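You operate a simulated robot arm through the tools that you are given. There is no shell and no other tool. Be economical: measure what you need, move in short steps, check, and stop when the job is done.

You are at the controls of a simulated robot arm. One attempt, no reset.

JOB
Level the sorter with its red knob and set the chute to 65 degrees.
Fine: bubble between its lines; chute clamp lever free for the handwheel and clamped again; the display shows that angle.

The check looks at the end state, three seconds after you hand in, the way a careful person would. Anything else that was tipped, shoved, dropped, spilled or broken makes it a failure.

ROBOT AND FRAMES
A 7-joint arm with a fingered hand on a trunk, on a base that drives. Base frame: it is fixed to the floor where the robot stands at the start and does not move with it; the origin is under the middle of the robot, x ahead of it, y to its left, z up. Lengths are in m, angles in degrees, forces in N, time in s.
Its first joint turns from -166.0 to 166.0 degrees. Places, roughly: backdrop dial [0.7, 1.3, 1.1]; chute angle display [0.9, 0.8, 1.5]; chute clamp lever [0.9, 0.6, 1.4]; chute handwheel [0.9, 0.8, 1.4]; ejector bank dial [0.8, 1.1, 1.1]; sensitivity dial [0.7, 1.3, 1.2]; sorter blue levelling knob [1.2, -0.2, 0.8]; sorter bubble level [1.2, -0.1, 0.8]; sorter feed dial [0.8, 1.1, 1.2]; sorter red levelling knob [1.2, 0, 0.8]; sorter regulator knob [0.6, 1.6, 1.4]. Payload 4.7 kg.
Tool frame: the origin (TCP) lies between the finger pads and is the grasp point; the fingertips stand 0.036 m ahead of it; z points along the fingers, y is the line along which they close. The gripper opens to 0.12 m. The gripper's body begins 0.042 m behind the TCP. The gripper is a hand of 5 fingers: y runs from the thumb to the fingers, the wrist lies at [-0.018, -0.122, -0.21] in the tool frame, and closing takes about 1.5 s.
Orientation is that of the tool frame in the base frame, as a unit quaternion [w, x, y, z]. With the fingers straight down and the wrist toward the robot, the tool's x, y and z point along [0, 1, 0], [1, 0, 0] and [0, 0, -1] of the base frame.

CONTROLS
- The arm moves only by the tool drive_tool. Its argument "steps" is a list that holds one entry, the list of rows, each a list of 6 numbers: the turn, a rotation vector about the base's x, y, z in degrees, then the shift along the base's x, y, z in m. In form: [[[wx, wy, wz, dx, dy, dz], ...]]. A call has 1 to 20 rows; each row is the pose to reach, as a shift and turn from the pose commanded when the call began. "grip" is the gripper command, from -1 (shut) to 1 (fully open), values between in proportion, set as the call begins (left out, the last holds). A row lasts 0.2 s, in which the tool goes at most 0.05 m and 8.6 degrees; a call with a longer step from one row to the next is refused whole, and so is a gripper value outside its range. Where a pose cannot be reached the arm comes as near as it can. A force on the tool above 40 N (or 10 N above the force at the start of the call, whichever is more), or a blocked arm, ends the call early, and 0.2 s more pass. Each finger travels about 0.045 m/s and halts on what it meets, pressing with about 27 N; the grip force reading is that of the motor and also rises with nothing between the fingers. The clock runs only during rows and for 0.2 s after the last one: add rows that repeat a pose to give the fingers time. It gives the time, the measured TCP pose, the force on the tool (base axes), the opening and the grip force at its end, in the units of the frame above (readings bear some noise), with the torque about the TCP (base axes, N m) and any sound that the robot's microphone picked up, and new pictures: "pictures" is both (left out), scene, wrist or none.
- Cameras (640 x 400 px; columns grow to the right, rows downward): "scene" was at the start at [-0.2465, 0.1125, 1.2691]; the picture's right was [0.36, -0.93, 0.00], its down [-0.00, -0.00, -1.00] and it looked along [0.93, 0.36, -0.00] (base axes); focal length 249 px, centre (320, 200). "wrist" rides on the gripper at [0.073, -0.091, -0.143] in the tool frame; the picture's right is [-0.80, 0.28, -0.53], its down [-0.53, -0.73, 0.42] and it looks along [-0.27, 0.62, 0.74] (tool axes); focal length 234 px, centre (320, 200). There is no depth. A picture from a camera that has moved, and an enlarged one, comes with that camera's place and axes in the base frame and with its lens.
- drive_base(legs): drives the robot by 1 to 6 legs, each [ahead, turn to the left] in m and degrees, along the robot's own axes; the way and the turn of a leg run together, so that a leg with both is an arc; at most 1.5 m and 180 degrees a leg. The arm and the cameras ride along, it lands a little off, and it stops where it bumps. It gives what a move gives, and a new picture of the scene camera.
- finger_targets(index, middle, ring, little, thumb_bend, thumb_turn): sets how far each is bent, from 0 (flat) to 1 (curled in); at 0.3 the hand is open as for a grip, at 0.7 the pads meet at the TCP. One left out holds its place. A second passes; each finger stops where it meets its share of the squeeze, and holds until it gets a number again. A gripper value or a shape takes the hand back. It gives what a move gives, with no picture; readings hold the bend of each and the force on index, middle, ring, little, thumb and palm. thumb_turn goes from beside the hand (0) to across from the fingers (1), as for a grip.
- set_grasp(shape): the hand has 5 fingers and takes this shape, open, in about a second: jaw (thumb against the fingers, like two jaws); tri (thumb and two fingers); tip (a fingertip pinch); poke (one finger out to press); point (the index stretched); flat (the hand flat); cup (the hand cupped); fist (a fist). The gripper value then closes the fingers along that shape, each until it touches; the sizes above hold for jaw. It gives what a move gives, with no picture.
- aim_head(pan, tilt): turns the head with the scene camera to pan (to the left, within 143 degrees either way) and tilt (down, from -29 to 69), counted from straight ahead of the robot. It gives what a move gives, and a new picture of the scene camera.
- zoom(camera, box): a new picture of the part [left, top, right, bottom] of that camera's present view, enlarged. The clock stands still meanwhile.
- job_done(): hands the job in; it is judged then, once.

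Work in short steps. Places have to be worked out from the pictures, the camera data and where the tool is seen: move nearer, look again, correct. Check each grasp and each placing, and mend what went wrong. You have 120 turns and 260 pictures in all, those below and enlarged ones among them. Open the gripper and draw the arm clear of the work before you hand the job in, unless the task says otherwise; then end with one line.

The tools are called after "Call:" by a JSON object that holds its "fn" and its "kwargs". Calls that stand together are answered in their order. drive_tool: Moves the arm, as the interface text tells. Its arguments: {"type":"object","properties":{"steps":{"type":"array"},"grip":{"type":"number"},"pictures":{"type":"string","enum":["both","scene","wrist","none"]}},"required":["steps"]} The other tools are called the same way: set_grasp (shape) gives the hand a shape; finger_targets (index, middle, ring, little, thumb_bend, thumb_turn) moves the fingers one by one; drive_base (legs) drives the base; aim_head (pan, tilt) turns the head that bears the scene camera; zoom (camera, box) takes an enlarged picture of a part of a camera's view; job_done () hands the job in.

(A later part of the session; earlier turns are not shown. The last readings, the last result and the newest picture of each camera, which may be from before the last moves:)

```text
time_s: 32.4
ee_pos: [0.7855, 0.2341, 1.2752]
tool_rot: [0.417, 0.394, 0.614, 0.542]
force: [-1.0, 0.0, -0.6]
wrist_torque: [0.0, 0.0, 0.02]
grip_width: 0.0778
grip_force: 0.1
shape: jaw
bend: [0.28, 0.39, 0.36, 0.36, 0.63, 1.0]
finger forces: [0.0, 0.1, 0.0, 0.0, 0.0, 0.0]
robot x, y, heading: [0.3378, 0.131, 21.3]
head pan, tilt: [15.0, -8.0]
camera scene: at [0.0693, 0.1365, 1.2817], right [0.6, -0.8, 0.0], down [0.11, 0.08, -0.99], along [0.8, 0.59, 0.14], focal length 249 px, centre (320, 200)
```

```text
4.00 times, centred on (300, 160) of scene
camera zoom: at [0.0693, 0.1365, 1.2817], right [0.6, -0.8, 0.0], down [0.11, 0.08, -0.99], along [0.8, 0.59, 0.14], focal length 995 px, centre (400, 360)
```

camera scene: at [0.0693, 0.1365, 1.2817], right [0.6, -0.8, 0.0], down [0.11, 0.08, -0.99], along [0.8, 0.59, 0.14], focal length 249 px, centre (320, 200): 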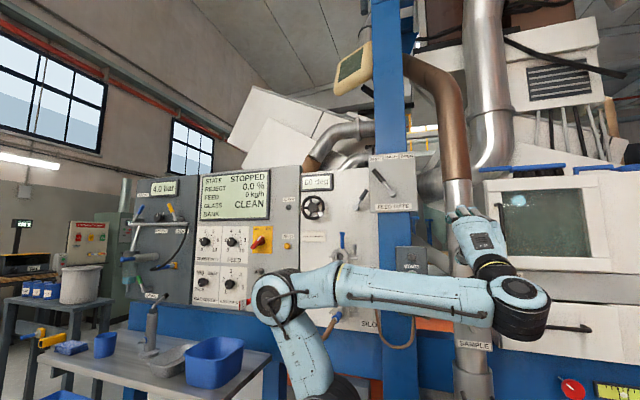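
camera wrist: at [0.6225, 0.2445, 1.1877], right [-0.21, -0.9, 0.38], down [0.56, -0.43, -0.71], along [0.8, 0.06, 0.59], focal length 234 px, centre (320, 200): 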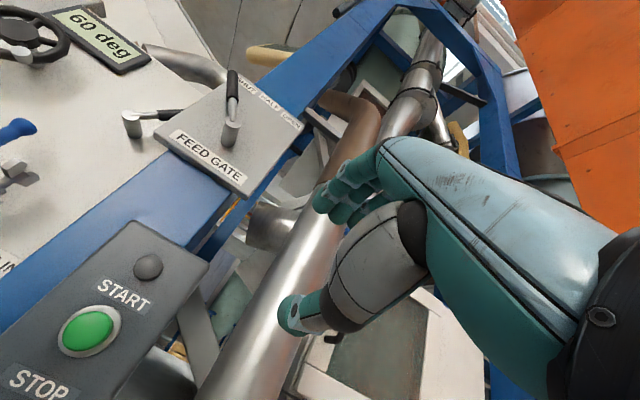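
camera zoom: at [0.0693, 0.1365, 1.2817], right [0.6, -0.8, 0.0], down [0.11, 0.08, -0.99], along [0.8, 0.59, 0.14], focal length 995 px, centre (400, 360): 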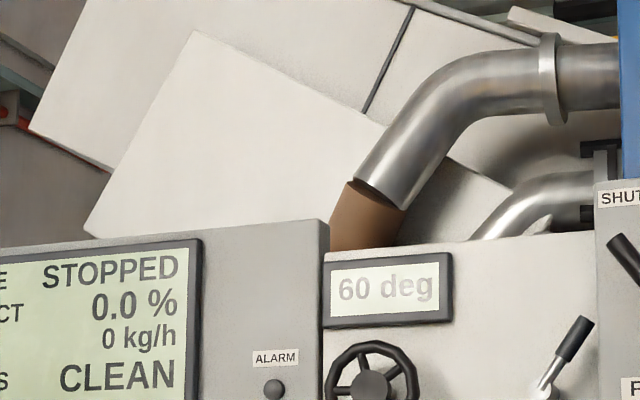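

Call:
{"fn": "zoom", "kwargs": {"camera": "scene", "box": [290, 165, 390, 250]}}

Call:
{"fn": "zoom", "kwargs": {"camera": "scene", "box": [298, 225, 330, 245]}}

```text
4.71 times, centred on (340, 208) of scene
camera zoom: at [0.0693, 0.1365, 1.2817], right [0.6, -0.8, 0.0], down [0.11, 0.08, -0.99], along [0.8, 0.59, 0.14], focal length 1171 px, centre (226, 165)
```

zoom: 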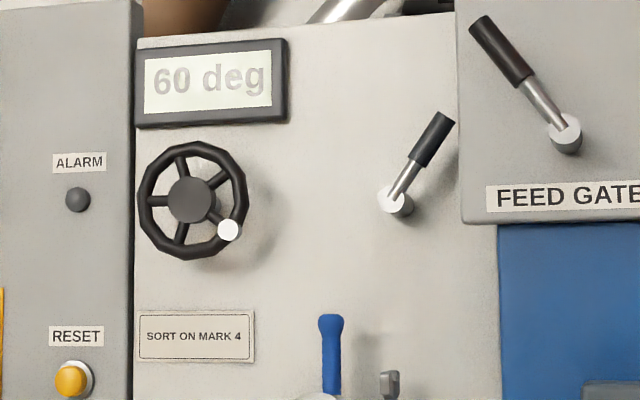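

```text
16.00 times, centred on (314, 235) of scene
camera zoom: at [0.0693, 0.1365, 1.2817], right [0.6, -0.8, 0.0], down [0.11, 0.08, -0.99], along [0.8, 0.59, 0.14], focal length 3980 px, centre (416, -360)
```

zoom: 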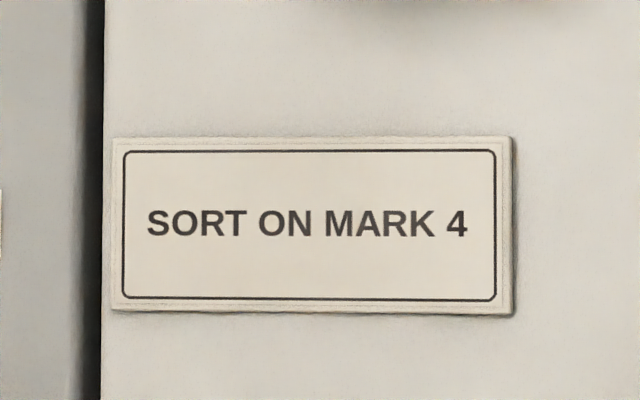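

I judge the clamp lever hub near (0.90, 0.58, 1.38), leaning 35° right with little room to the feed-gate box. One extended finger suits it; I take the poke shape and see where the fingertip is.

Call:
{"fn": "set_grasp", "kwargs": {"shape": "poke"}}

Call:
{"fn": "drive_tool", "kwargs": {"steps": [[[0, 0, 0, 0, 0, 0]]]}}

Call:
{"fn": "zoom", "kwargs": {"camera": "scene", "box": [420, 180, 580, 280]}}

```text
time_s: 33.3
ee_pos: [0.7863, 0.2344, 1.2746]
tool_rot: [0.417, 0.394, 0.614, 0.542]
force: [-1.0, -0.1, 0.2]
wrist_torque: [0.01, -0.02, 0.04]
grip_width: 0.0
grip_force: 0.1
shape: poke
bend: [0.7, 0.7, 0.99, 0.99, 1.0, 1.0]
finger forces: [0.0, 0.1, 0.0, 0.1, 0.0, 0.0]
robot x, y, heading: [0.3366, 0.1328, 21.6]
head pan, tilt: [15.0, -8.0]
```

```text
time_s: 33.7
ee_pos: [0.7842, 0.235, 1.2742]
tool_rot: [0.417, 0.394, 0.614, 0.542]
force: [-0.7, 0.6, 0.5]
wrist_torque: [0.01, -0.01, -0.01]
grip_width: 0.0001
grip_force: 0.1
shape: poke
bend: [0.7, 0.7, 0.99, 0.99, 1.0, 1.0]
finger forces: [0.0, 0.1, 0.1, 0.0, 0.0, 0.0]
robot x, y, heading: [0.3375, 0.1312, 21.9]
head pan, tilt: [15.0, -8.0]
camera scene: at [0.0692, 0.1365, 1.2817], right [0.6, -0.8, 0.0], down [0.11, 0.08, -0.99], along [0.8, 0.59, 0.14], focal length 249 px, centre (320, 200)
camera wrist: at [0.6226, 0.2444, 1.1876], right [-0.21, -0.9, 0.38], down [0.56, -0.43, -0.71], along [0.8, 0.06, 0.59], focal length 234 px, centre (320, 200)
```

scene: 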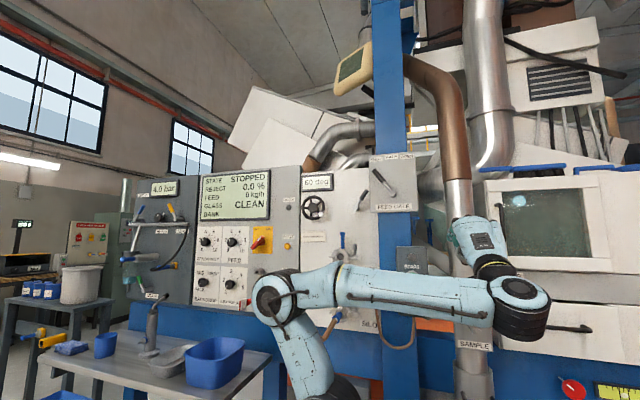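
wrist: 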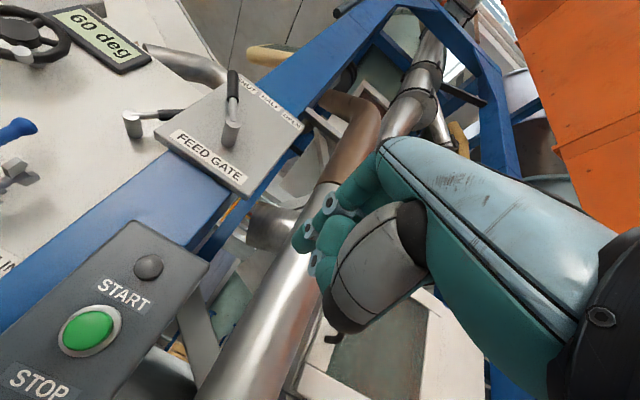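

```text
4.00 times, centred on (500, 230) of scene
camera zoom: at [0.0692, 0.1365, 1.2817], right [0.6, -0.8, 0.0], down [0.11, 0.08, -0.99], along [0.8, 0.59, 0.14], focal length 995 px, centre (-400, 80)
```

zoom: 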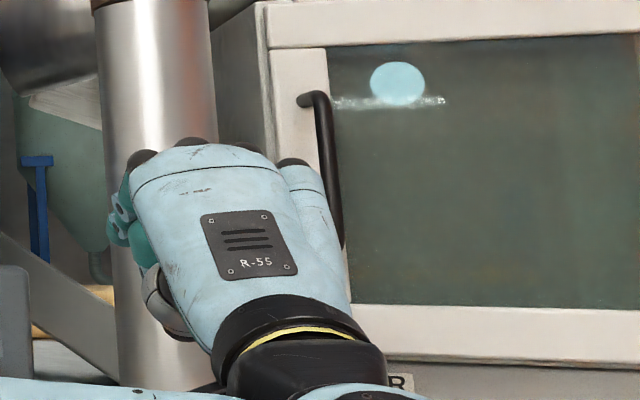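

Poke is not a single stretched finger here. I take the tip pinch instead and roll the hand 130° so the index can come on the lower-right side of the lever, moving left and up in free space.

Call:
{"fn": "set_grasp", "kwargs": {"shape": "tip"}}

Call:
{"fn": "drive_tool", "kwargs": {"steps": [[[7.62, 2.72, -0.52, -0.0051, 0.0128, 0.0075], [15.24, 5.44, -1.04, -0.0102, 0.0256, 0.015], [22.86, 8.16, -1.56, -0.0153, 0.0384, 0.0225], [30.48, 10.88, -2.08, -0.0204, 0.0512, 0.03], [38.1, 13.6, -2.6, -0.0255, 0.064, 0.0375], [45.72, 16.32, -3.12, -0.0306, 0.0768, 0.045], [53.34, 19.04, -3.64, -0.0357, 0.0896, 0.0525], [60.96, 21.76, -4.16, -0.0408, 0.1024, 0.06], [68.58, 24.48, -4.68, -0.0459, 0.1152, 0.0675], [76.2, 27.2, -5.2, -0.051, 0.128, 0.075], [83.82, 29.92, -5.72, -0.0561, 0.1408, 0.0825], [91.44, 32.64, -6.24, -0.0612, 0.1536, 0.09], [99.06, 35.36, -6.76, -0.0663, 0.1664, 0.0975], [106.68, 38.08, -7.28, -0.0714, 0.1792, 0.105], [114.3, 40.8, -7.8, -0.0765, 0.192, 0.1125], [121.92, 43.52, -8.32, -0.0816, 0.2048, 0.12]]]}}

```text
time_s: 34.6
ee_pos: [0.7855, 0.2352, 1.275]
tool_rot: [0.417, 0.394, 0.614, 0.542]
force: [-0.3, -0.6, -1.3]
wrist_torque: [0.01, 0.02, -0.02]
grip_width: 0.1196
grip_force: 0.0
shape: tip
bend: [0.3, 0.98, 0.99, 0.99, 0.3, 0.98]
finger forces: [0.0, 0.0, 0.1, 0.1, 0.1, 0.1]
robot x, y, heading: [0.3359, 0.1311, 21.4]
head pan, tilt: [15.0, -8.0]
```

```text
time_s: 38.0
ee_pos: [0.7022, 0.4388, 1.3942]
tool_rot: [-0.315, 0.722, -0.097, 0.608]
force: [0.2, 0.7, -0.2]
wrist_torque: [0.02, -0.02, 0.02]
grip_width: 0.12
grip_force: 0.0
shape: tip
bend: [0.3, 0.98, 0.99, 0.99, 0.3, 0.98]
finger forces: [0.0, 0.0, 0.0, 0.0, 0.0, 0.0]
out of reach, approached as far as the arm can: row 3, 4
robot x, y, heading: [0.3407, 0.1331, 21.3]
head pan, tilt: [15.0, -8.0]
camera scene: at [0.0692, 0.1367, 1.2817], right [0.6, -0.8, 0.0], down [0.11, 0.08, -0.99], along [0.8, 0.59, 0.14], focal length 249 px, centre (320, 200)
camera wrist: at [0.5631, 0.425, 1.5163], right [-0.62, 0.03, -0.78], down [0.09, 0.99, -0.04], along [0.78, -0.1, -0.62], focal length 234 px, centre (320, 200)
```

scene: 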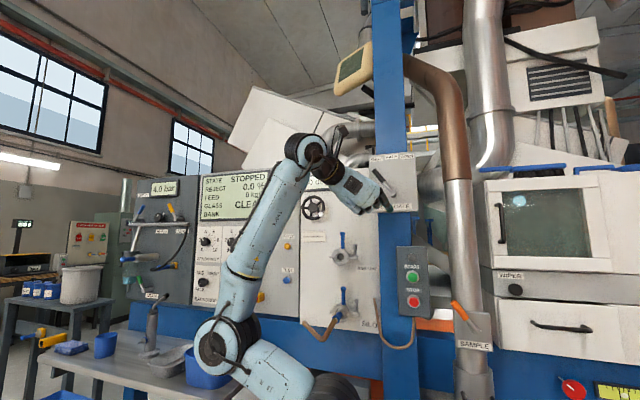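
wrist: 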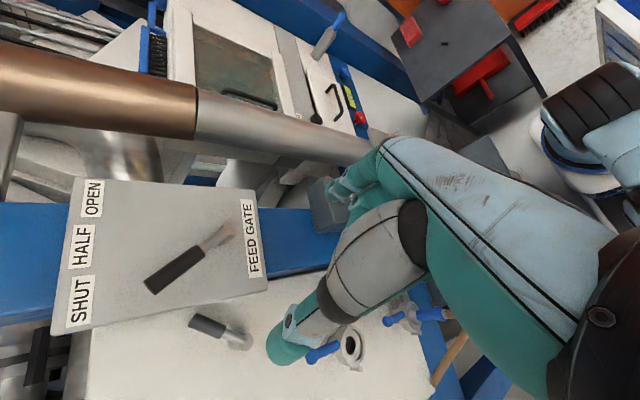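

By triangulating, the lever hub is at (0.922, 0.588, 1.390), the handle end at (0.921, 0.541, 1.453), and the feed-gate box edge lies just right of it — so it can only swing left. I line up a narrow index–thumb pinch 0.11 m in front.

Call:
{"fn": "drive_tool", "kwargs": {"steps": [[[0.32, -0.81, 0.44, 0.0225, 0.022, 0.0082], [0.64, -1.62, 0.88, 0.045, 0.044, 0.0165], [0.96, -2.44, 1.31, 0.0675, 0.066, 0.0247], [1.28, -3.25, 1.75, 0.09, 0.088, 0.033], [1.28, -3.25, 1.75, 0.09, 0.088, 0.033], [1.28, -3.25, 1.75, 0.09, 0.088, 0.033]]], "grip": -0.25}}

Call:
{"fn": "zoom", "kwargs": {"camera": "wrist", "box": [180, 140, 420, 390]}}

```text
time_s: 39.4
ee_pos: [0.7927, 0.5277, 1.4279]
tool_rot: [-0.333, 0.703, -0.082, 0.623]
force: [-0.6, -0.7, 0.0]
wrist_torque: [0.0, -0.01, 0.01]
grip_width: 0.0457
grip_force: 0.0
shape: tip
bend: [0.73, 0.98, 0.99, 0.99, 0.73, 1.0]
finger forces: [0.1, 0.1, 0.1, 0.1, 0.0, 0.1]
robot x, y, heading: [0.3395, 0.1297, 21.8]
head pan, tilt: [15.0, -8.0]
camera scene: at [0.0692, 0.1367, 1.2817], right [0.6, -0.8, 0.0], down [0.11, 0.08, -0.99], along [0.8, 0.59, 0.14], focal length 249 px, centre (320, 200)
camera wrist: at [0.6471, 0.5055, 1.5399], right [-0.58, 0.02, -0.82], down [0.06, 1.0, -0.02], along [0.82, -0.06, -0.58], focal length 234 px, centre (320, 200)
```

scene: 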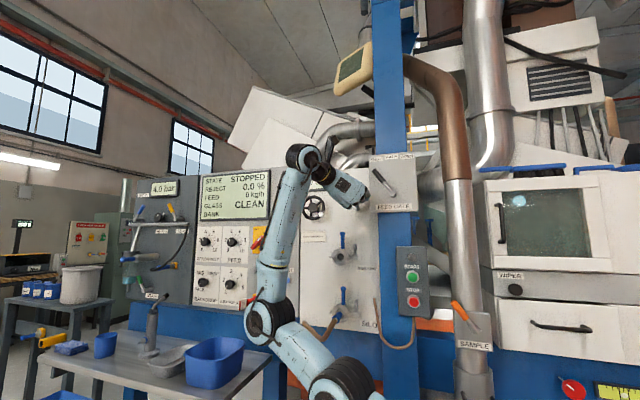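
wrist: 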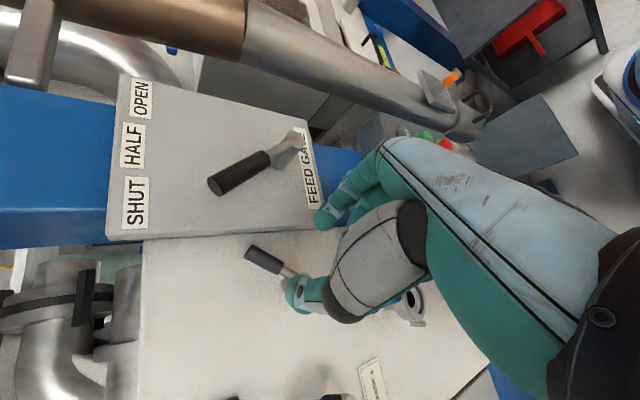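

```text
1.60 times, centred on (300, 265) of wrist
camera zoom: at [0.6471, 0.5055, 1.5399], right [-0.58, 0.02, -0.82], down [0.06, 1.0, -0.02], along [0.82, -0.06, -0.58], focal length 375 px, centre (352, 96)
```

zoom: 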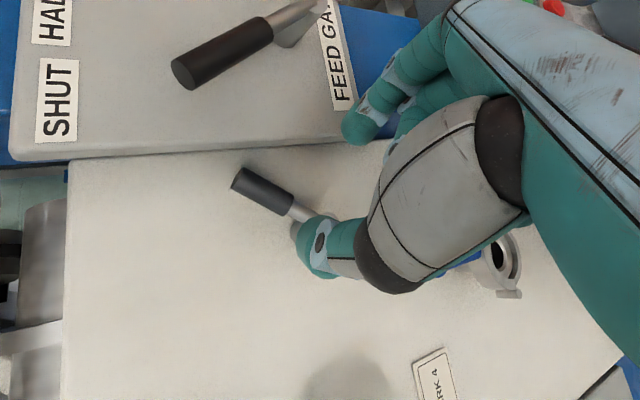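

Geometry agrees within a few mm. I advance 0.085 m with the index passing about 1 cm from the box edge.

Call:
{"fn": "drive_tool", "kwargs": {"steps": [[[0, 0, 0, 0.0233, 0.0092, 0], [0, 0, 0, 0.0465, 0.0183, 0], [0, 0, 0, 0.0651, 0.0257, 0], [0, 0, 0, 0.0791, 0.0312, 0], [0, 0, 0, 0.0791, 0.0312, 0]]], "pictures": "scene"}}

Call:
{"fn": "zoom", "kwargs": {"camera": "wrist", "box": [220, 160, 380, 320]}}

Call:
{"fn": "zoom", "kwargs": {"camera": "scene", "box": [290, 145, 420, 230]}}

```text
time_s: 40.6
ee_pos: [0.8696, 0.5597, 1.4274]
tool_rot: [-0.333, 0.703, -0.083, 0.623]
force: [-23.5, 15.8, -5.0]
wrist_torque: [0.56, 0.52, -0.85]
grip_width: 0.0407
grip_force: 0.1
shape: tip
bend: [0.74, 0.98, 0.99, 0.99, 0.73, 1.0]
finger forces: [27.8, 0.1, 0.0, 0.1, 0.0, 0.0]
robot x, y, heading: [0.3385, 0.1327, 21.7]
head pan, tilt: [15.0, -8.0]
camera scene: at [0.0679, 0.1373, 1.2815], right [0.6, -0.8, 0.0], down [0.11, 0.08, -0.99], along [0.79, 0.59, 0.14], focal length 249 px, centre (320, 200)
```

scene: 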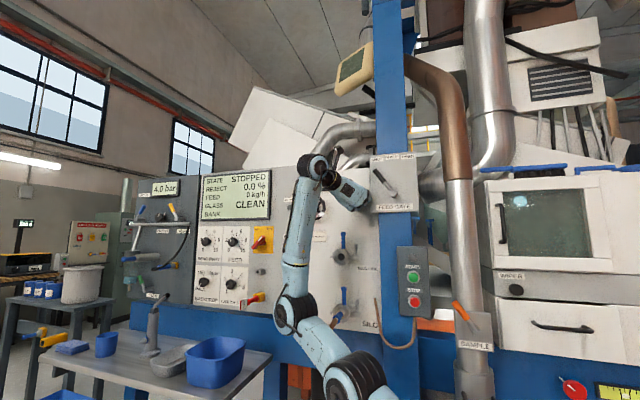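

```text
2.50 times, centred on (300, 240) of wrist
camera zoom: at [0.7247, 0.5385, 1.54], right [-0.58, 0.02, -0.82], down [0.06, 1.0, -0.02], along [0.82, -0.06, -0.58], focal length 585 px, centre (370, 100)
```

zoom: 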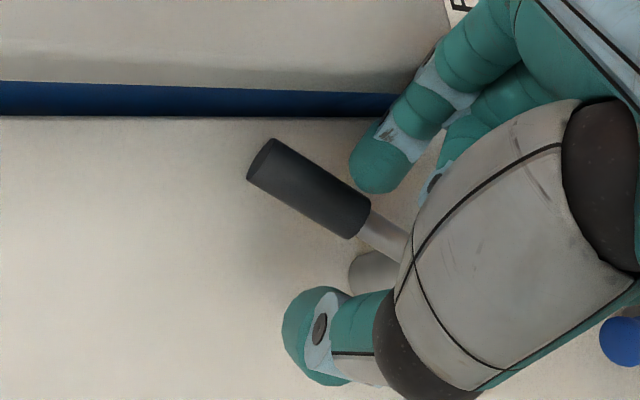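

```text
4.71 times, centred on (355, 188) of scene
camera zoom: at [0.0679, 0.1373, 1.2815], right [0.6, -0.8, 0.0], down [0.11, 0.08, -0.99], along [0.79, 0.59, 0.14], focal length 1171 px, centre (155, 259)
```

zoom: 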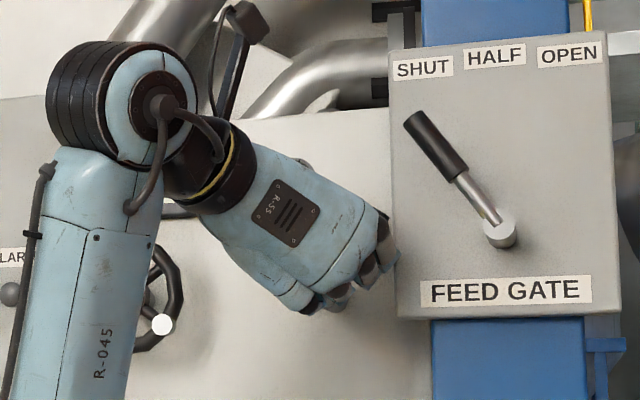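

The index knuckle, not the tip, bears on the feed-gate box edge (28 N). I back off at once, then fold all fingers but the index.

Call:
{"fn": "drive_tool", "kwargs": {"steps": [[[0, 0, 0, -0.0279, -0.011, 0], [0, 0, 0, -0.0651, -0.0257, 0], [0, 0, 0, -0.1, -0.0394, 0], [0, 0, 0, -0.13, -0.0512, 0]]], "pictures": "none"}}

Call:
{"fn": "finger_targets", "kwargs": {"index": 0.55, "middle": 1, "ring": 1, "little": 1, "thumb_bend": 1, "thumb_turn": 1}}

Call:
{"fn": "drive_tool", "kwargs": {"steps": [[[0, 0, -7.5, 0, 0, 0], [0, 0, -15, 0, 0, 0], [0, 0, -22.5, 0, 0, 0], [0, 0, -30, 0, 0, 0], [0, 0, -30, 0, 0, 0]]]}}

Call:
{"fn": "zoom", "kwargs": {"camera": "wrist", "box": [180, 140, 420, 340]}}

Call:
{"fn": "zoom", "kwargs": {"camera": "scene", "box": [290, 145, 420, 230]}}

```text
time_s: 41.6
ee_pos: [0.7416, 0.5065, 1.4271]
tool_rot: [-0.333, 0.703, -0.084, 0.623]
force: [0.6, 0.6, -0.2]
wrist_torque: [-0.02, -0.01, 0.02]
grip_width: 0.0455
grip_force: 0.1
shape: tip
bend: [0.73, 0.98, 0.99, 0.99, 0.73, 1.0]
finger forces: [0.0, 0.0, 0.1, 0.0, 0.1, 0.0]
robot x, y, heading: [0.3387, 0.1325, 21.8]
head pan, tilt: [15.0, -8.0]
```

```text
time_s: 42.6
ee_pos: [0.7407, 0.5059, 1.4269]
tool_rot: [-0.333, 0.703, -0.083, 0.622]
force: [0.6, 0.6, 0.5]
wrist_torque: [-0.02, -0.02, 0.01]
grip_width: 0.0176
grip_force: 0.1
shape: fingers
bend: [0.48, 1.0, 1.0, 1.0, 0.9, 1.0]
finger forces: [0.1, 0.0, 0.1, 0.0, 0.1, 0.0]
robot x, y, heading: [0.3379, 0.1313, 21.7]
head pan, tilt: [15.0, -8.0]
```

```text
time_s: 43.8
ee_pos: [0.7416, 0.5071, 1.4277]
tool_rot: [-0.16, 0.658, -0.262, 0.688]
force: [-0.2, 0.1, -0.4]
wrist_torque: [-0.04, -0.02, 0.0]
grip_width: 0.0175
grip_force: 0.1
shape: fingers
bend: [0.48, 1.0, 1.0, 1.0, 0.91, 1.0]
finger forces: [0.0, 0.1, 0.0, 0.0, 0.1, 0.1]
robot x, y, heading: [0.3362, 0.1308, 21.5]
head pan, tilt: [15.0, -8.0]
camera scene: at [0.0692, 0.1367, 1.2817], right [0.6, -0.8, 0.0], down [0.11, 0.08, -0.99], along [0.8, 0.59, 0.14], focal length 249 px, centre (320, 200)
camera wrist: at [0.6046, 0.5611, 1.5397], right [-0.49, 0.31, -0.82], down [0.56, 0.83, -0.02], along [0.67, -0.46, -0.58], focal length 234 px, centre (320, 200)
```

scene: 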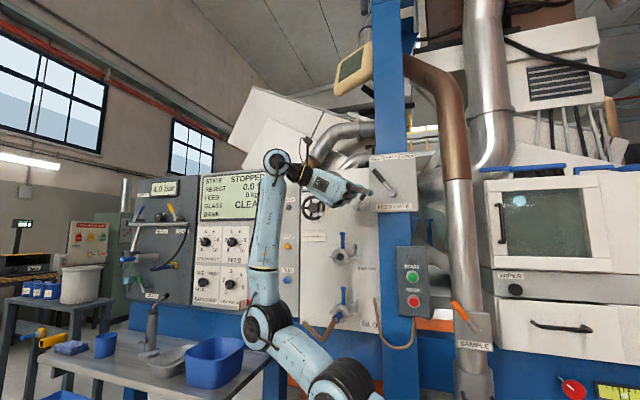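
wrist: 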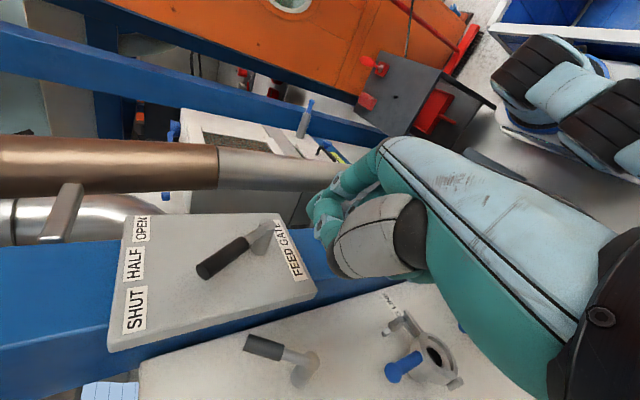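

```text
2.00 times, centred on (300, 240) of wrist
camera zoom: at [0.6046, 0.5611, 1.5397], right [-0.49, 0.31, -0.82], down [0.56, 0.83, -0.02], along [0.67, -0.46, -0.58], focal length 468 px, centre (360, 120)
```

zoom: 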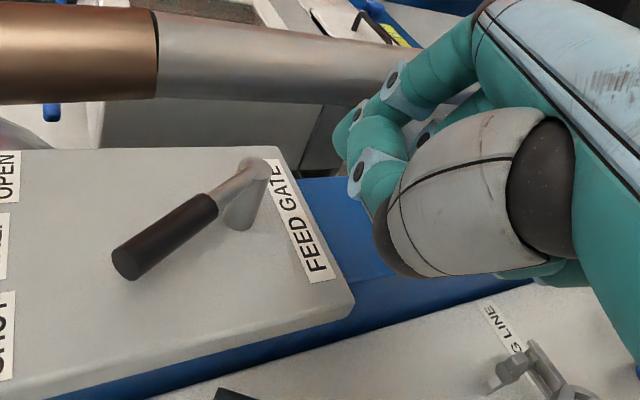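

```text
4.71 times, centred on (355, 188) of scene
camera zoom: at [0.0692, 0.1367, 1.2817], right [0.6, -0.8, 0.0], down [0.11, 0.08, -0.99], along [0.8, 0.59, 0.14], focal length 1171 px, centre (155, 259)
```

zoom: 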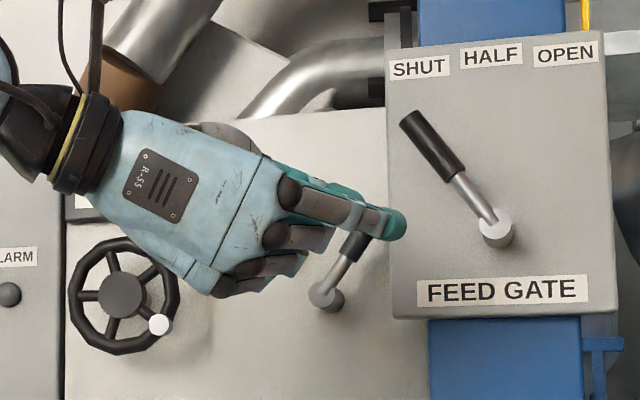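

This is a good pose: only the index is out, tip at about (0.770, 0.460, 1.410) by two cameras. I shift 2.5 cm left and advance to just short of the lever.

Call:
{"fn": "drive_tool", "kwargs": {"steps": [[[0, 0, 0, -0.0092, 0.0233, -0.002], [0, 0, 0, 0.0265, 0.0374, -0.002], [0, 0, 0, 0.0622, 0.0515, -0.002], [0, 0, 0, 0.0979, 0.0656, -0.002], [0, 0, 0, 0.1257, 0.0764, -0.002], [0, 0, 0, 0.1257, 0.0764, -0.002]]], "pictures": "none"}}

Call:
{"fn": "zoom", "kwargs": {"camera": "wrist", "box": [180, 140, 420, 340]}}

Call:
{"fn": "zoom", "kwargs": {"camera": "scene", "box": [325, 165, 405, 220]}}

```text
time_s: 45.2
ee_pos: [0.8674, 0.5817, 1.4259]
tool_rot: [-0.161, 0.658, -0.263, 0.688]
force: [0.1, 0.1, 0.0]
wrist_torque: [-0.02, -0.02, -0.01]
grip_width: 0.0175
grip_force: 0.1
shape: fingers
bend: [0.48, 1.0, 1.0, 1.0, 0.91, 1.0]
finger forces: [0.1, 0.1, 0.0, 0.0, 0.0, 0.0]
robot x, y, heading: [0.3371, 0.132, 21.6]
head pan, tilt: [15.0, -8.0]
```

```text
2.00 times, centred on (300, 240) of wrist
camera zoom: at [0.7303, 0.6365, 1.5373], right [-0.49, 0.31, -0.82], down [0.56, 0.83, -0.02], along [0.67, -0.46, -0.58], focal length 468 px, centre (360, 120)
```

zoom: 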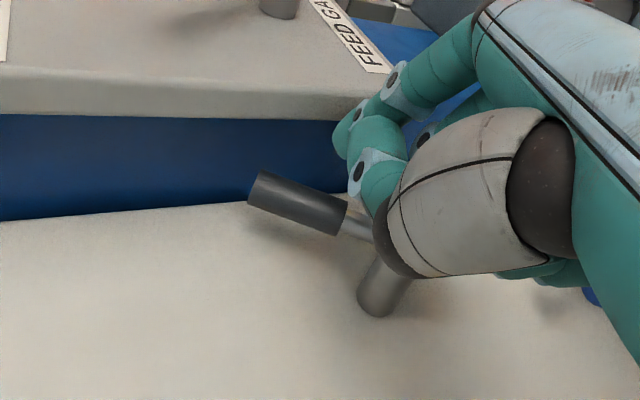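

```text
7.27 times, centred on (365, 192) of scene
camera zoom: at [0.0692, 0.1367, 1.2817], right [0.6, -0.8, 0.0], down [0.11, 0.08, -0.99], along [0.8, 0.59, 0.14], focal length 1809 px, centre (-7, 254)
```

zoom: 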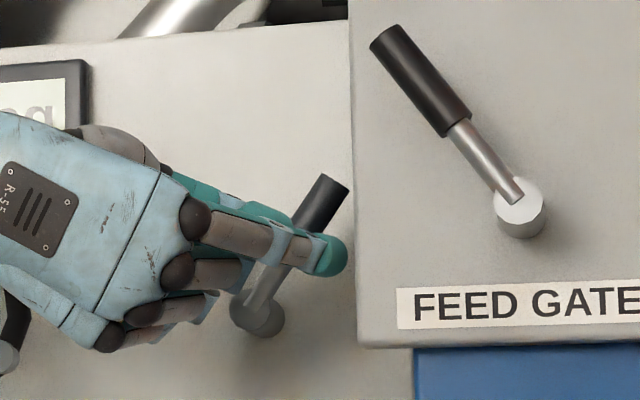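

No contact yet and clearances look as planned. I advance 4 cm more.

Call:
{"fn": "drive_tool", "kwargs": {"steps": [[[0, 0, 0, 0.0093, 0.0037, 0], [0, 0, 0, 0.0186, 0.0073, 0], [0, 0, 0, 0.0279, 0.011, 0], [0, 0, 0, 0.0372, 0.0147, 0], [0, 0, 0, 0.0372, 0.0147, 0]]], "pictures": "none"}}

Call:
{"fn": "zoom", "kwargs": {"camera": "wrist", "box": [180, 140, 420, 340]}}

Call:
{"fn": "zoom", "kwargs": {"camera": "scene", "box": [325, 165, 405, 220]}}

```text
time_s: 46.4
ee_pos: [0.9032, 0.5992, 1.4266]
tool_rot: [-0.162, 0.658, -0.262, 0.687]
force: [-15.3, 2.6, 6.7]
wrist_torque: [-0.16, 0.18, -0.47]
grip_width: 0.0218
grip_force: 15.5
shape: fingers
bend: [0.44, 1.0, 1.0, 1.0, 0.94, 1.0]
finger forces: [0.1, 0.0, 0.0, 0.0, 30.3, 0.0]
robot x, y, heading: [0.3382, 0.1336, 21.8]
head pan, tilt: [15.0, -8.0]
```

```text
2.00 times, centred on (300, 240) of wrist
camera zoom: at [0.7656, 0.6522, 1.5387], right [-0.49, 0.31, -0.82], down [0.55, 0.83, -0.02], along [0.68, -0.46, -0.57], focal length 468 px, centre (360, 120)
```

zoom: 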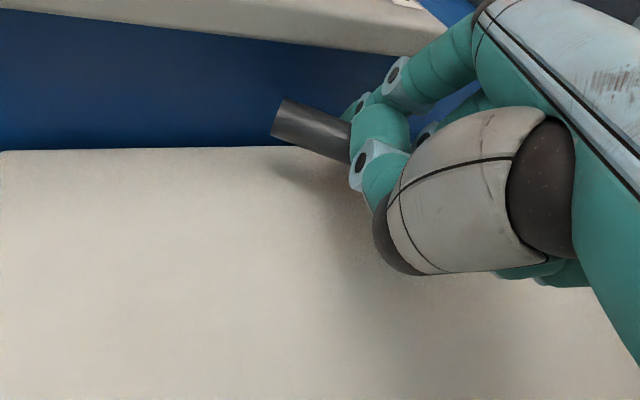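

```text
7.27 times, centred on (365, 192) of scene
camera zoom: at [0.0681, 0.1365, 1.2815], right [0.6, -0.8, 0.0], down [0.11, 0.08, -0.99], along [0.79, 0.59, 0.14], focal length 1809 px, centre (-7, 254)
```

zoom: 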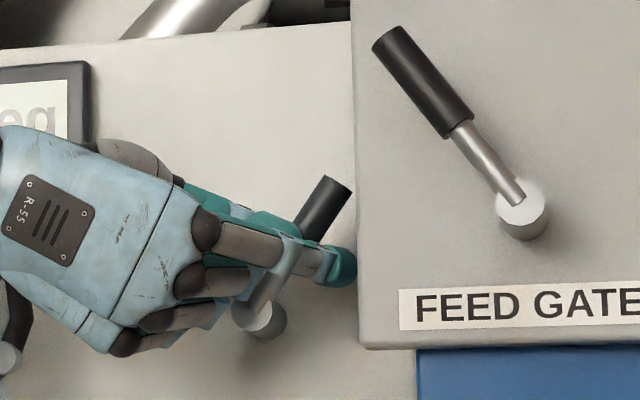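

The curled thumb is pressing on the lever's front (30 N). I back off and turn the thumb aside.

Call:
{"fn": "drive_tool", "kwargs": {"steps": [[[0, 0, 0, -0.0186, -0.0073, 0], [0, 0, 0, -0.0465, -0.0183, 0], [0, 0, 0, -0.093, -0.0366, 0]]], "pictures": "none"}}

Call:
{"fn": "finger_targets", "kwargs": {"thumb_bend": 0.3, "thumb_turn": 0}}

Call:
{"fn": "drive_tool", "kwargs": {"steps": [[[0, 0, 0, 0, 0, 0]]], "pictures": "wrist"}}

Call:
{"fn": "zoom", "kwargs": {"camera": "scene", "box": [290, 145, 420, 230]}}

```text
time_s: 47.2
ee_pos: [0.8125, 0.5627, 1.4247]
tool_rot: [-0.159, 0.658, -0.262, 0.688]
force: [1.3, -0.7, -0.4]
wrist_torque: [-0.03, -0.03, -0.03]
grip_width: 0.021
grip_force: 0.0
shape: fingers
bend: [0.44, 1.0, 1.0, 1.0, 0.93, 1.0]
finger forces: [0.0, 0.0, 0.1, 0.0, 0.0, 0.0]
robot x, y, heading: [0.339, 0.1291, 21.2]
head pan, tilt: [15.0, -8.0]
```

```text
time_s: 48.2
ee_pos: [0.8113, 0.5641, 1.4262]
tool_rot: [-0.161, 0.658, -0.262, 0.687]
force: [0.6, -0.1, -0.4]
wrist_torque: [-0.05, 0.04, 0.02]
grip_width: 0.1559
grip_force: 0.0
shape: fingers
bend: [0.55, 1.0, 1.0, 1.0, 0.3, 0.0]
finger forces: [0.0, 0.1, 0.1, 0.1, 0.1, 0.0]
robot x, y, heading: [0.3365, 0.131, 21.6]
head pan, tilt: [15.0, -8.0]
```

```text
time_s: 48.6
ee_pos: [0.8113, 0.5634, 1.4258]
tool_rot: [-0.161, 0.658, -0.262, 0.688]
force: [0.6, -0.2, 0.9]
wrist_torque: [0.0, -0.01, 0.0]
grip_width: 0.1559
grip_force: 0.0
shape: fingers
bend: [0.55, 1.0, 1.0, 1.0, 0.3, 0.0]
finger forces: [0.0, 0.0, 0.0, 0.0, 0.0, 0.0]
robot x, y, heading: [0.3421, 0.1337, 21.7]
head pan, tilt: [15.0, -8.0]
camera wrist: at [0.6745, 0.6174, 1.5379], right [-0.49, 0.31, -0.82], down [0.56, 0.83, -0.02], along [0.67, -0.46, -0.58], focal length 234 px, centre (320, 200)
```

wrist: 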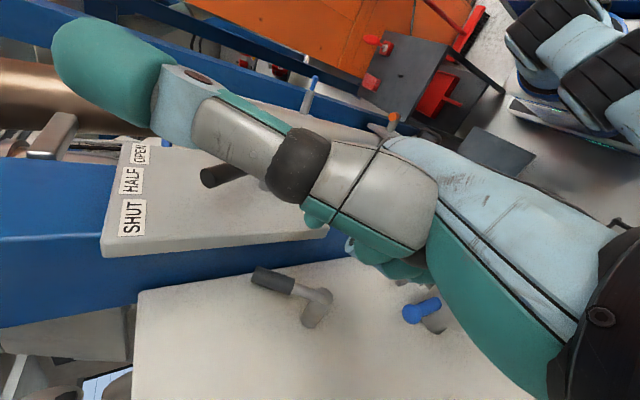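

```text
4.71 times, centred on (355, 188) of scene
camera zoom: at [0.0692, 0.1367, 1.2817], right [0.6, -0.8, 0.0], down [0.11, 0.08, -0.99], along [0.8, 0.59, 0.14], focal length 1171 px, centre (155, 259)
```

zoom: 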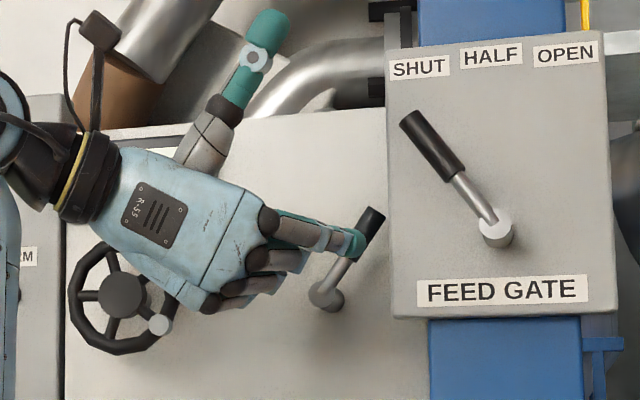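

Thumb now points up, out of the way. I advance with the index again, 8 mm further right and 5 mm lower.

Call:
{"fn": "drive_tool", "kwargs": {"steps": [[[0, 0, 0, 0.0029, -0.0074, -0.005], [0, 0, 0, 0.0308, 0.0036, -0.005], [0, 0, 0, 0.0587, 0.0146, -0.005], [0, 0, 0, 0.0773, 0.0219, -0.005], [0, 0, 0, 0.0912, 0.0274, -0.005], [0, 0, 0, 0.1034, 0.0322, -0.005], [0, 0, 0, 0.1034, 0.0322, -0.005]]], "pictures": "none"}}

Call:
{"fn": "zoom", "kwargs": {"camera": "wrist", "box": [180, 140, 420, 340]}}

Call:
{"fn": "zoom", "kwargs": {"camera": "scene", "box": [325, 165, 405, 220]}}

```text
time_s: 50.0
ee_pos: [0.9052, 0.5914, 1.4203]
tool_rot: [-0.162, 0.656, -0.267, 0.687]
force: [-22.0, -6.0, -2.7]
wrist_torque: [-0.15, 0.73, -0.05]
grip_width: 0.1568
grip_force: 13.3
shape: fingers
bend: [0.54, 1.0, 1.0, 1.0, 0.3, 0.0]
finger forces: [2.1, 9.0, 15.2, 0.0, 0.1, 0.0]
robot x, y, heading: [0.3406, 0.1343, 21.8]
head pan, tilt: [15.0, -8.0]
stopped in row 7: the force on the tool passed its limit at 57 N (the readings are from after the stop); the commanded pose is now the measured one
```

```text
2.00 times, centred on (300, 240) of wrist
camera zoom: at [0.7683, 0.6442, 1.5344], right [-0.49, 0.32, -0.81], down [0.56, 0.83, -0.01], along [0.67, -0.46, -0.58], focal length 468 px, centre (360, 120)
```

zoom: 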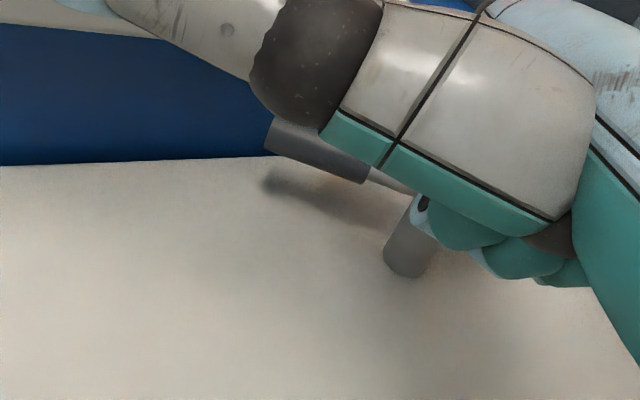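

```text
7.27 times, centred on (365, 192) of scene
camera zoom: at [0.0676, 0.1356, 1.2815], right [0.6, -0.8, 0.0], down [0.11, 0.08, -0.99], along [0.79, 0.59, 0.14], focal length 1809 px, centre (-7, 254)
```

zoom: 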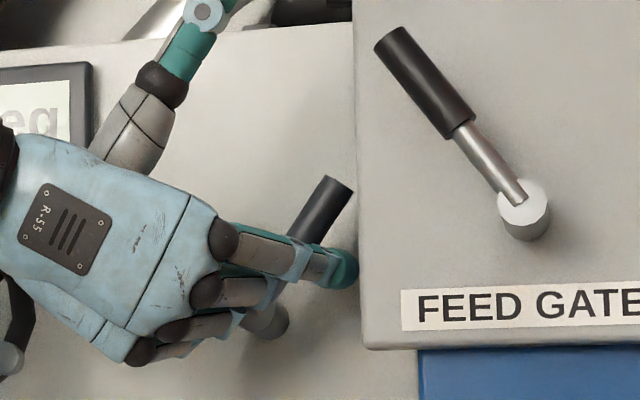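

Middle and ring knuckles reach the hub first. I back off and straighten the index so that its tip leads by more.

Call:
{"fn": "drive_tool", "kwargs": {"steps": [[[0, 0, 0, -0.0186, -0.0073, 0], [0, 0, 0, -0.0465, -0.0183, 0], [0, 0, 0, -0.065, -0.0257, 0]]], "pictures": "none"}}

Call:
{"fn": "finger_targets", "kwargs": {"index": 0.3}}

Call:
{"fn": "zoom", "kwargs": {"camera": "scene", "box": [325, 165, 405, 220]}}

Call:
{"fn": "zoom", "kwargs": {"camera": "wrist", "box": [180, 140, 420, 340]}}

```text
time_s: 50.8
ee_pos: [0.8436, 0.5657, 1.4207]
tool_rot: [-0.162, 0.657, -0.266, 0.686]
force: [0.0, -0.7, 1.0]
wrist_torque: [-0.02, -0.03, -0.04]
grip_width: 0.156
grip_force: 0.0
shape: fingers
bend: [0.55, 1.0, 1.0, 1.0, 0.3, 0.0]
finger forces: [0.0, 0.0, 0.0, 0.0, 0.0, 0.0]
robot x, y, heading: [0.3376, 0.1329, 21.5]
head pan, tilt: [15.0, -8.0]
```

```text
time_s: 51.8
ee_pos: [0.8426, 0.5659, 1.4204]
tool_rot: [-0.161, 0.657, -0.265, 0.687]
force: [-0.4, -0.3, 0.4]
wrist_torque: [0.01, 0.0, 0.02]
grip_width: 0.1706
grip_force: 0.0
shape: fingers
bend: [0.3, 1.0, 1.0, 1.0, 0.3, 0.0]
finger forces: [0.0, 0.0, 0.1, 0.0, 0.0, 0.1]
robot x, y, heading: [0.3399, 0.1307, 21.5]
head pan, tilt: [15.0, -8.0]
```

```text
7.27 times, centred on (365, 192) of scene
camera zoom: at [0.0689, 0.1362, 1.2817], right [0.6, -0.8, 0.0], down [0.11, 0.08, -0.99], along [0.79, 0.59, 0.14], focal length 1809 px, centre (-7, 254)
```

zoom: 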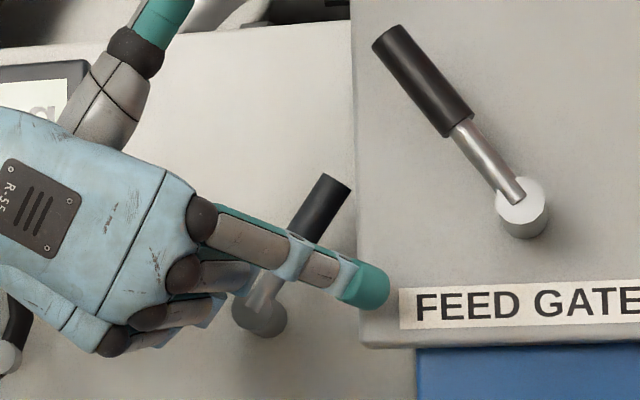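

```text
2.00 times, centred on (300, 240) of wrist
camera zoom: at [0.7059, 0.6191, 1.533], right [-0.49, 0.31, -0.81], down [0.56, 0.83, -0.01], along [0.67, -0.46, -0.58], focal length 468 px, centre (360, 120)
```

zoom: 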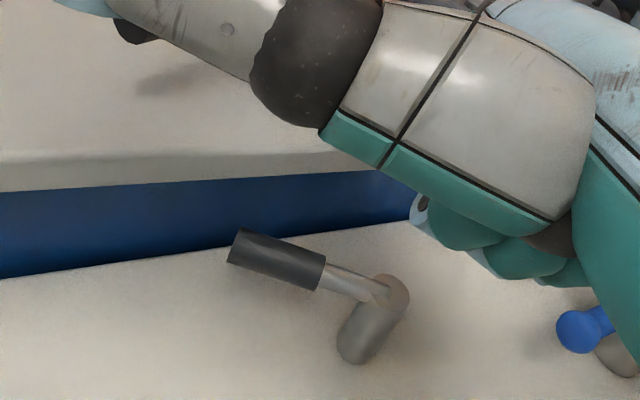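

I need the index to lead more clearly of the folded knuckles. I back off and reorient: index to the right side with pad facing left, hand pitched 25° down so the knuckles stay back from the hub.

Call:
{"fn": "drive_tool", "kwargs": {"steps": [[[0, 0, 0, -0.0315, -0.0015, 0.003], [0, 0, 0, -0.063, -0.003, 0.006], [-5.38, 2.91, 5.23, -0.063, -0.003, 0.006], [-10.76, 5.82, 10.46, -0.063, -0.003, 0.006], [-16.14, 8.73, 15.69, -0.063, -0.003, 0.006], [-21.52, 11.64, 20.92, -0.063, -0.003, 0.006], [-26.9, 14.55, 26.15, -0.063, -0.003, 0.006], [-32.28, 17.46, 31.38, -0.063, -0.003, 0.006], [-37.65, 20.37, 36.6, -0.063, -0.003, 0.006], [-37.65, 20.37, 36.6, -0.063, -0.003, 0.006]]], "pictures": "none"}}

Call:
{"fn": "finger_targets", "kwargs": {"index": 0.15}}

Call:
{"fn": "zoom", "kwargs": {"camera": "scene", "box": [290, 145, 420, 230]}}

Call:
{"fn": "zoom", "kwargs": {"camera": "wrist", "box": [0, 0, 640, 400]}}

```text
time_s: 54.0
ee_pos: [0.7803, 0.5618, 1.4258]
tool_rot: [-0.1, 0.83, 0.157, 0.526]
force: [-0.3, 0.0, 0.4]
wrist_torque: [0.0, 0.04, 0.02]
grip_width: 0.1705
grip_force: 0.0
shape: fingers
bend: [0.3, 1.0, 1.0, 1.0, 0.3, 0.0]
finger forces: [0.0, 0.0, 0.1, 0.1, 0.0, 0.1]
robot x, y, heading: [0.3369, 0.1296, 21.7]
head pan, tilt: [15.0, -8.0]
```

```text
time_s: 55.0
ee_pos: [0.7799, 0.5628, 1.4253]
tool_rot: [-0.101, 0.829, 0.156, 0.527]
force: [0.3, 1.3, 0.2]
wrist_torque: [0.02, -0.03, 0.0]
grip_width: 0.1774
grip_force: 0.1
shape: fingers
bend: [0.15, 1.0, 1.0, 1.0, 0.3, 0.0]
finger forces: [0.1, 0.0, 0.0, 0.0, 0.0, 0.0]
robot x, y, heading: [0.3389, 0.134, 21.5]
head pan, tilt: [15.0, -8.0]
```

```text
4.71 times, centred on (355, 188) of scene
camera zoom: at [0.0689, 0.1362, 1.2817], right [0.6, -0.8, 0.0], down [0.11, 0.08, -0.99], along [0.79, 0.59, 0.14], focal length 1171 px, centre (155, 259)
```

zoom: 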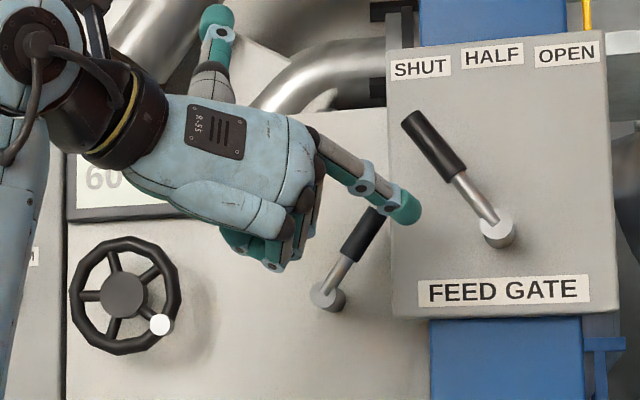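

```text
1.00 times, centred on (320, 200) of wrist (not enlarged: the box is as wide or as high as the picture)
camera zoom: at [0.6536, 0.6109, 1.5533], right [-0.66, -0.56, -0.51], down [-0.12, 0.74, -0.66], along [0.74, -0.37, -0.56], focal length 234 px, centre (320, 200)
```

zoom: 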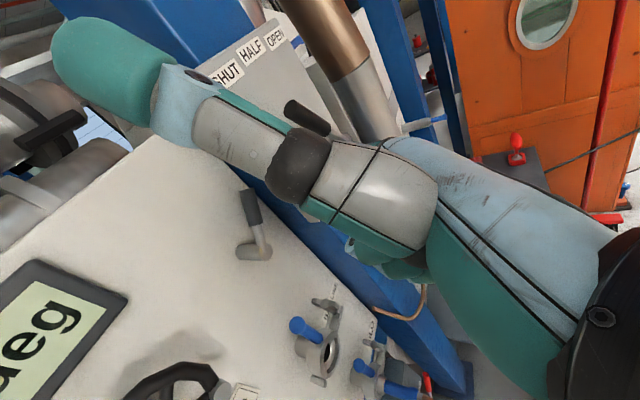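

The pitch gives clear lead. I curl the index slightly (so its end runs parallel to the panel normal) and measure the tip again.

Call:
{"fn": "finger_targets", "kwargs": {"index": 0.38}}

Call:
{"fn": "zoom", "kwargs": {"camera": "scene", "box": [290, 145, 420, 230]}}

```text
time_s: 56.0
ee_pos: [0.781, 0.5619, 1.4249]
tool_rot: [-0.1, 0.83, 0.156, 0.526]
force: [-0.5, 0.0, 0.6]
wrist_torque: [0.0, -0.01, 0.03]
grip_width: 0.1662
grip_force: 0.0
shape: fingers
bend: [0.38, 1.0, 1.0, 1.0, 0.3, 0.0]
finger forces: [0.0, 0.0, 0.1, 0.0, 0.0, 0.0]
robot x, y, heading: [0.3382, 0.1344, 21.7]
head pan, tilt: [15.0, -8.0]
```

```text
4.71 times, centred on (355, 188) of scene
camera zoom: at [0.0689, 0.1362, 1.2817], right [0.6, -0.8, 0.0], down [0.11, 0.08, -0.99], along [0.79, 0.59, 0.14], focal length 1171 px, centre (155, 259)
```

zoom: 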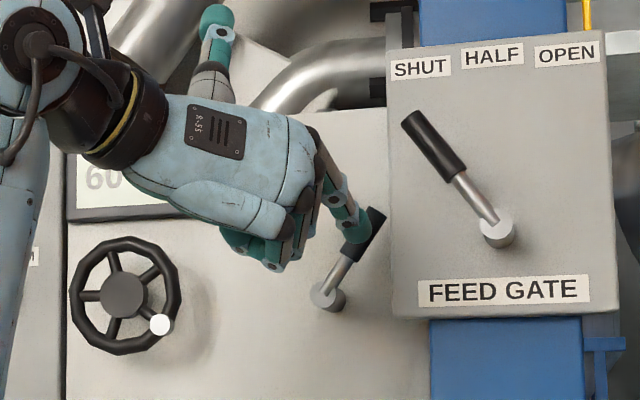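

Tip is at about lat −0.184, z 1.425, 0.98 forward. I move 14 mm right, 13 mm down and 60 mm ahead, and look before the last bit.

Call:
{"fn": "drive_tool", "kwargs": {"steps": [[[0, 0, 0, 0.0051, -0.013, -0.013], [0, 0, 0, 0.033, -0.002, -0.013], [0, 0, 0, 0.0609, 0.009, -0.013], [0, 0, 0, 0.0609, 0.009, -0.013]]], "pictures": "none"}}

Call:
{"fn": "zoom", "kwargs": {"camera": "scene", "box": [325, 165, 405, 220]}}

Call:
{"fn": "zoom", "kwargs": {"camera": "wrist", "box": [200, 140, 420, 290]}}

```text
time_s: 57.0
ee_pos: [0.84, 0.5722, 1.4137]
tool_rot: [-0.101, 0.829, 0.155, 0.527]
force: [0.3, -0.3, -0.2]
wrist_torque: [-0.03, 0.02, -0.01]
grip_width: 0.1662
grip_force: 0.0
shape: fingers
bend: [0.38, 1.0, 1.0, 1.0, 0.3, 0.0]
finger forces: [0.0, 0.0, 0.0, 0.1, 0.0, 0.0]
robot x, y, heading: [0.3342, 0.1336, 21.8]
head pan, tilt: [15.0, -8.0]
```

```text
7.27 times, centred on (365, 192) of scene
camera zoom: at [0.0689, 0.1361, 1.2817], right [0.6, -0.8, 0.0], down [0.11, 0.08, -0.99], along [0.79, 0.59, 0.14], focal length 1809 px, centre (-7, 254)
```

zoom: 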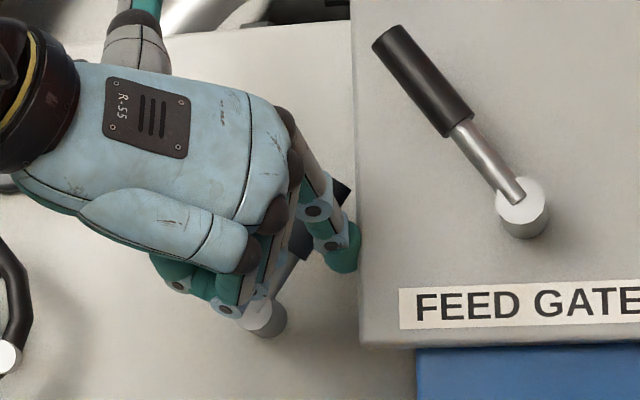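

```text
2.67 times, centred on (310, 215) of wrist
camera zoom: at [0.7145, 0.6199, 1.5407], right [-0.66, -0.56, -0.51], down [-0.12, 0.74, -0.66], along [0.74, -0.37, -0.56], focal length 624 px, centre (347, 160)
```

zoom: 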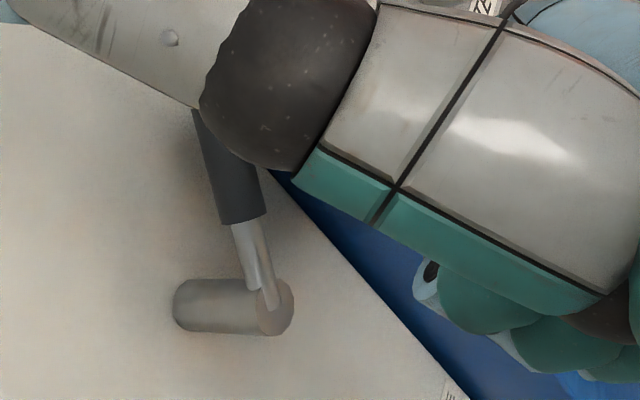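

The tip is at lat −0.171, z 1.407 as meant, just right of the stem. I advance the last 3.8 cm.

Call:
{"fn": "drive_tool", "kwargs": {"steps": [[[0, 0, 0, 0.0093, 0.0037, 0.002], [0, 0, 0, 0.0186, 0.0073, 0.002], [0, 0, 0, 0.0279, 0.011, 0.002], [0, 0, 0, 0.0353, 0.0139, 0.002], [0, 0, 0, 0.0353, 0.0139, 0.002]]], "pictures": "none"}}

Call:
{"fn": "zoom", "kwargs": {"camera": "scene", "box": [325, 165, 405, 220]}}

Call:
{"fn": "zoom", "kwargs": {"camera": "wrist", "box": [200, 140, 420, 290]}}

```text
time_s: 58.2
ee_pos: [0.8772, 0.5858, 1.4161]
tool_rot: [-0.101, 0.829, 0.156, 0.527]
force: [0.1, -1.1, -0.5]
wrist_torque: [0.01, 0.0, -0.02]
grip_width: 0.1662
grip_force: 0.1
shape: fingers
bend: [0.38, 1.0, 1.0, 1.0, 0.3, 0.0]
finger forces: [0.0, 0.0, 0.0, 0.0, 0.1, 0.0]
robot x, y, heading: [0.3405, 0.1321, 21.8]
head pan, tilt: [15.0, -8.0]
```

```text
7.27 times, centred on (365, 192) of scene
camera zoom: at [0.0689, 0.1362, 1.2817], right [0.6, -0.8, 0.0], down [0.11, 0.08, -0.99], along [0.79, 0.59, 0.14], focal length 1809 px, centre (-7, 254)
```

zoom: 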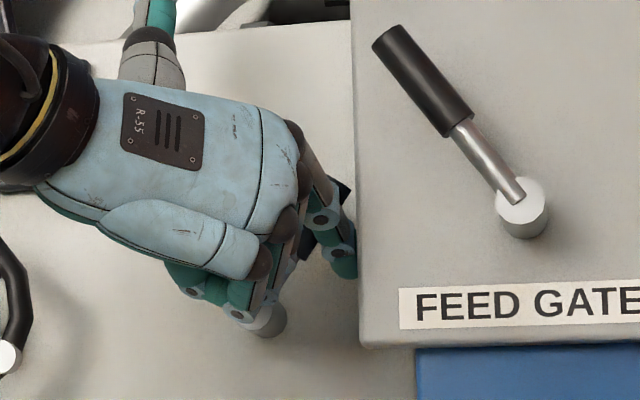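

```text
2.67 times, centred on (310, 215) of wrist
camera zoom: at [0.7509, 0.6341, 1.5423], right [-0.66, -0.56, -0.51], down [-0.12, 0.74, -0.66], along [0.74, -0.37, -0.56], focal length 624 px, centre (347, 160)
```

zoom: 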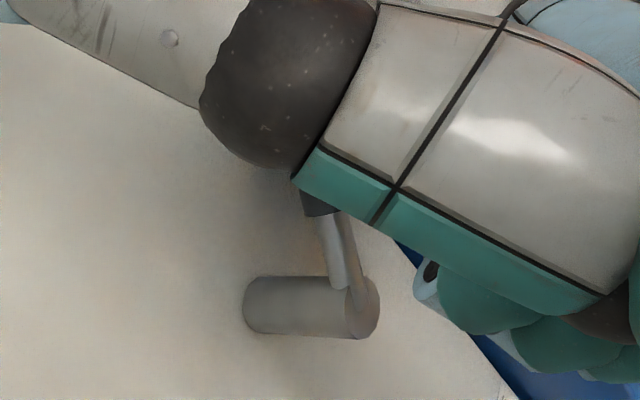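

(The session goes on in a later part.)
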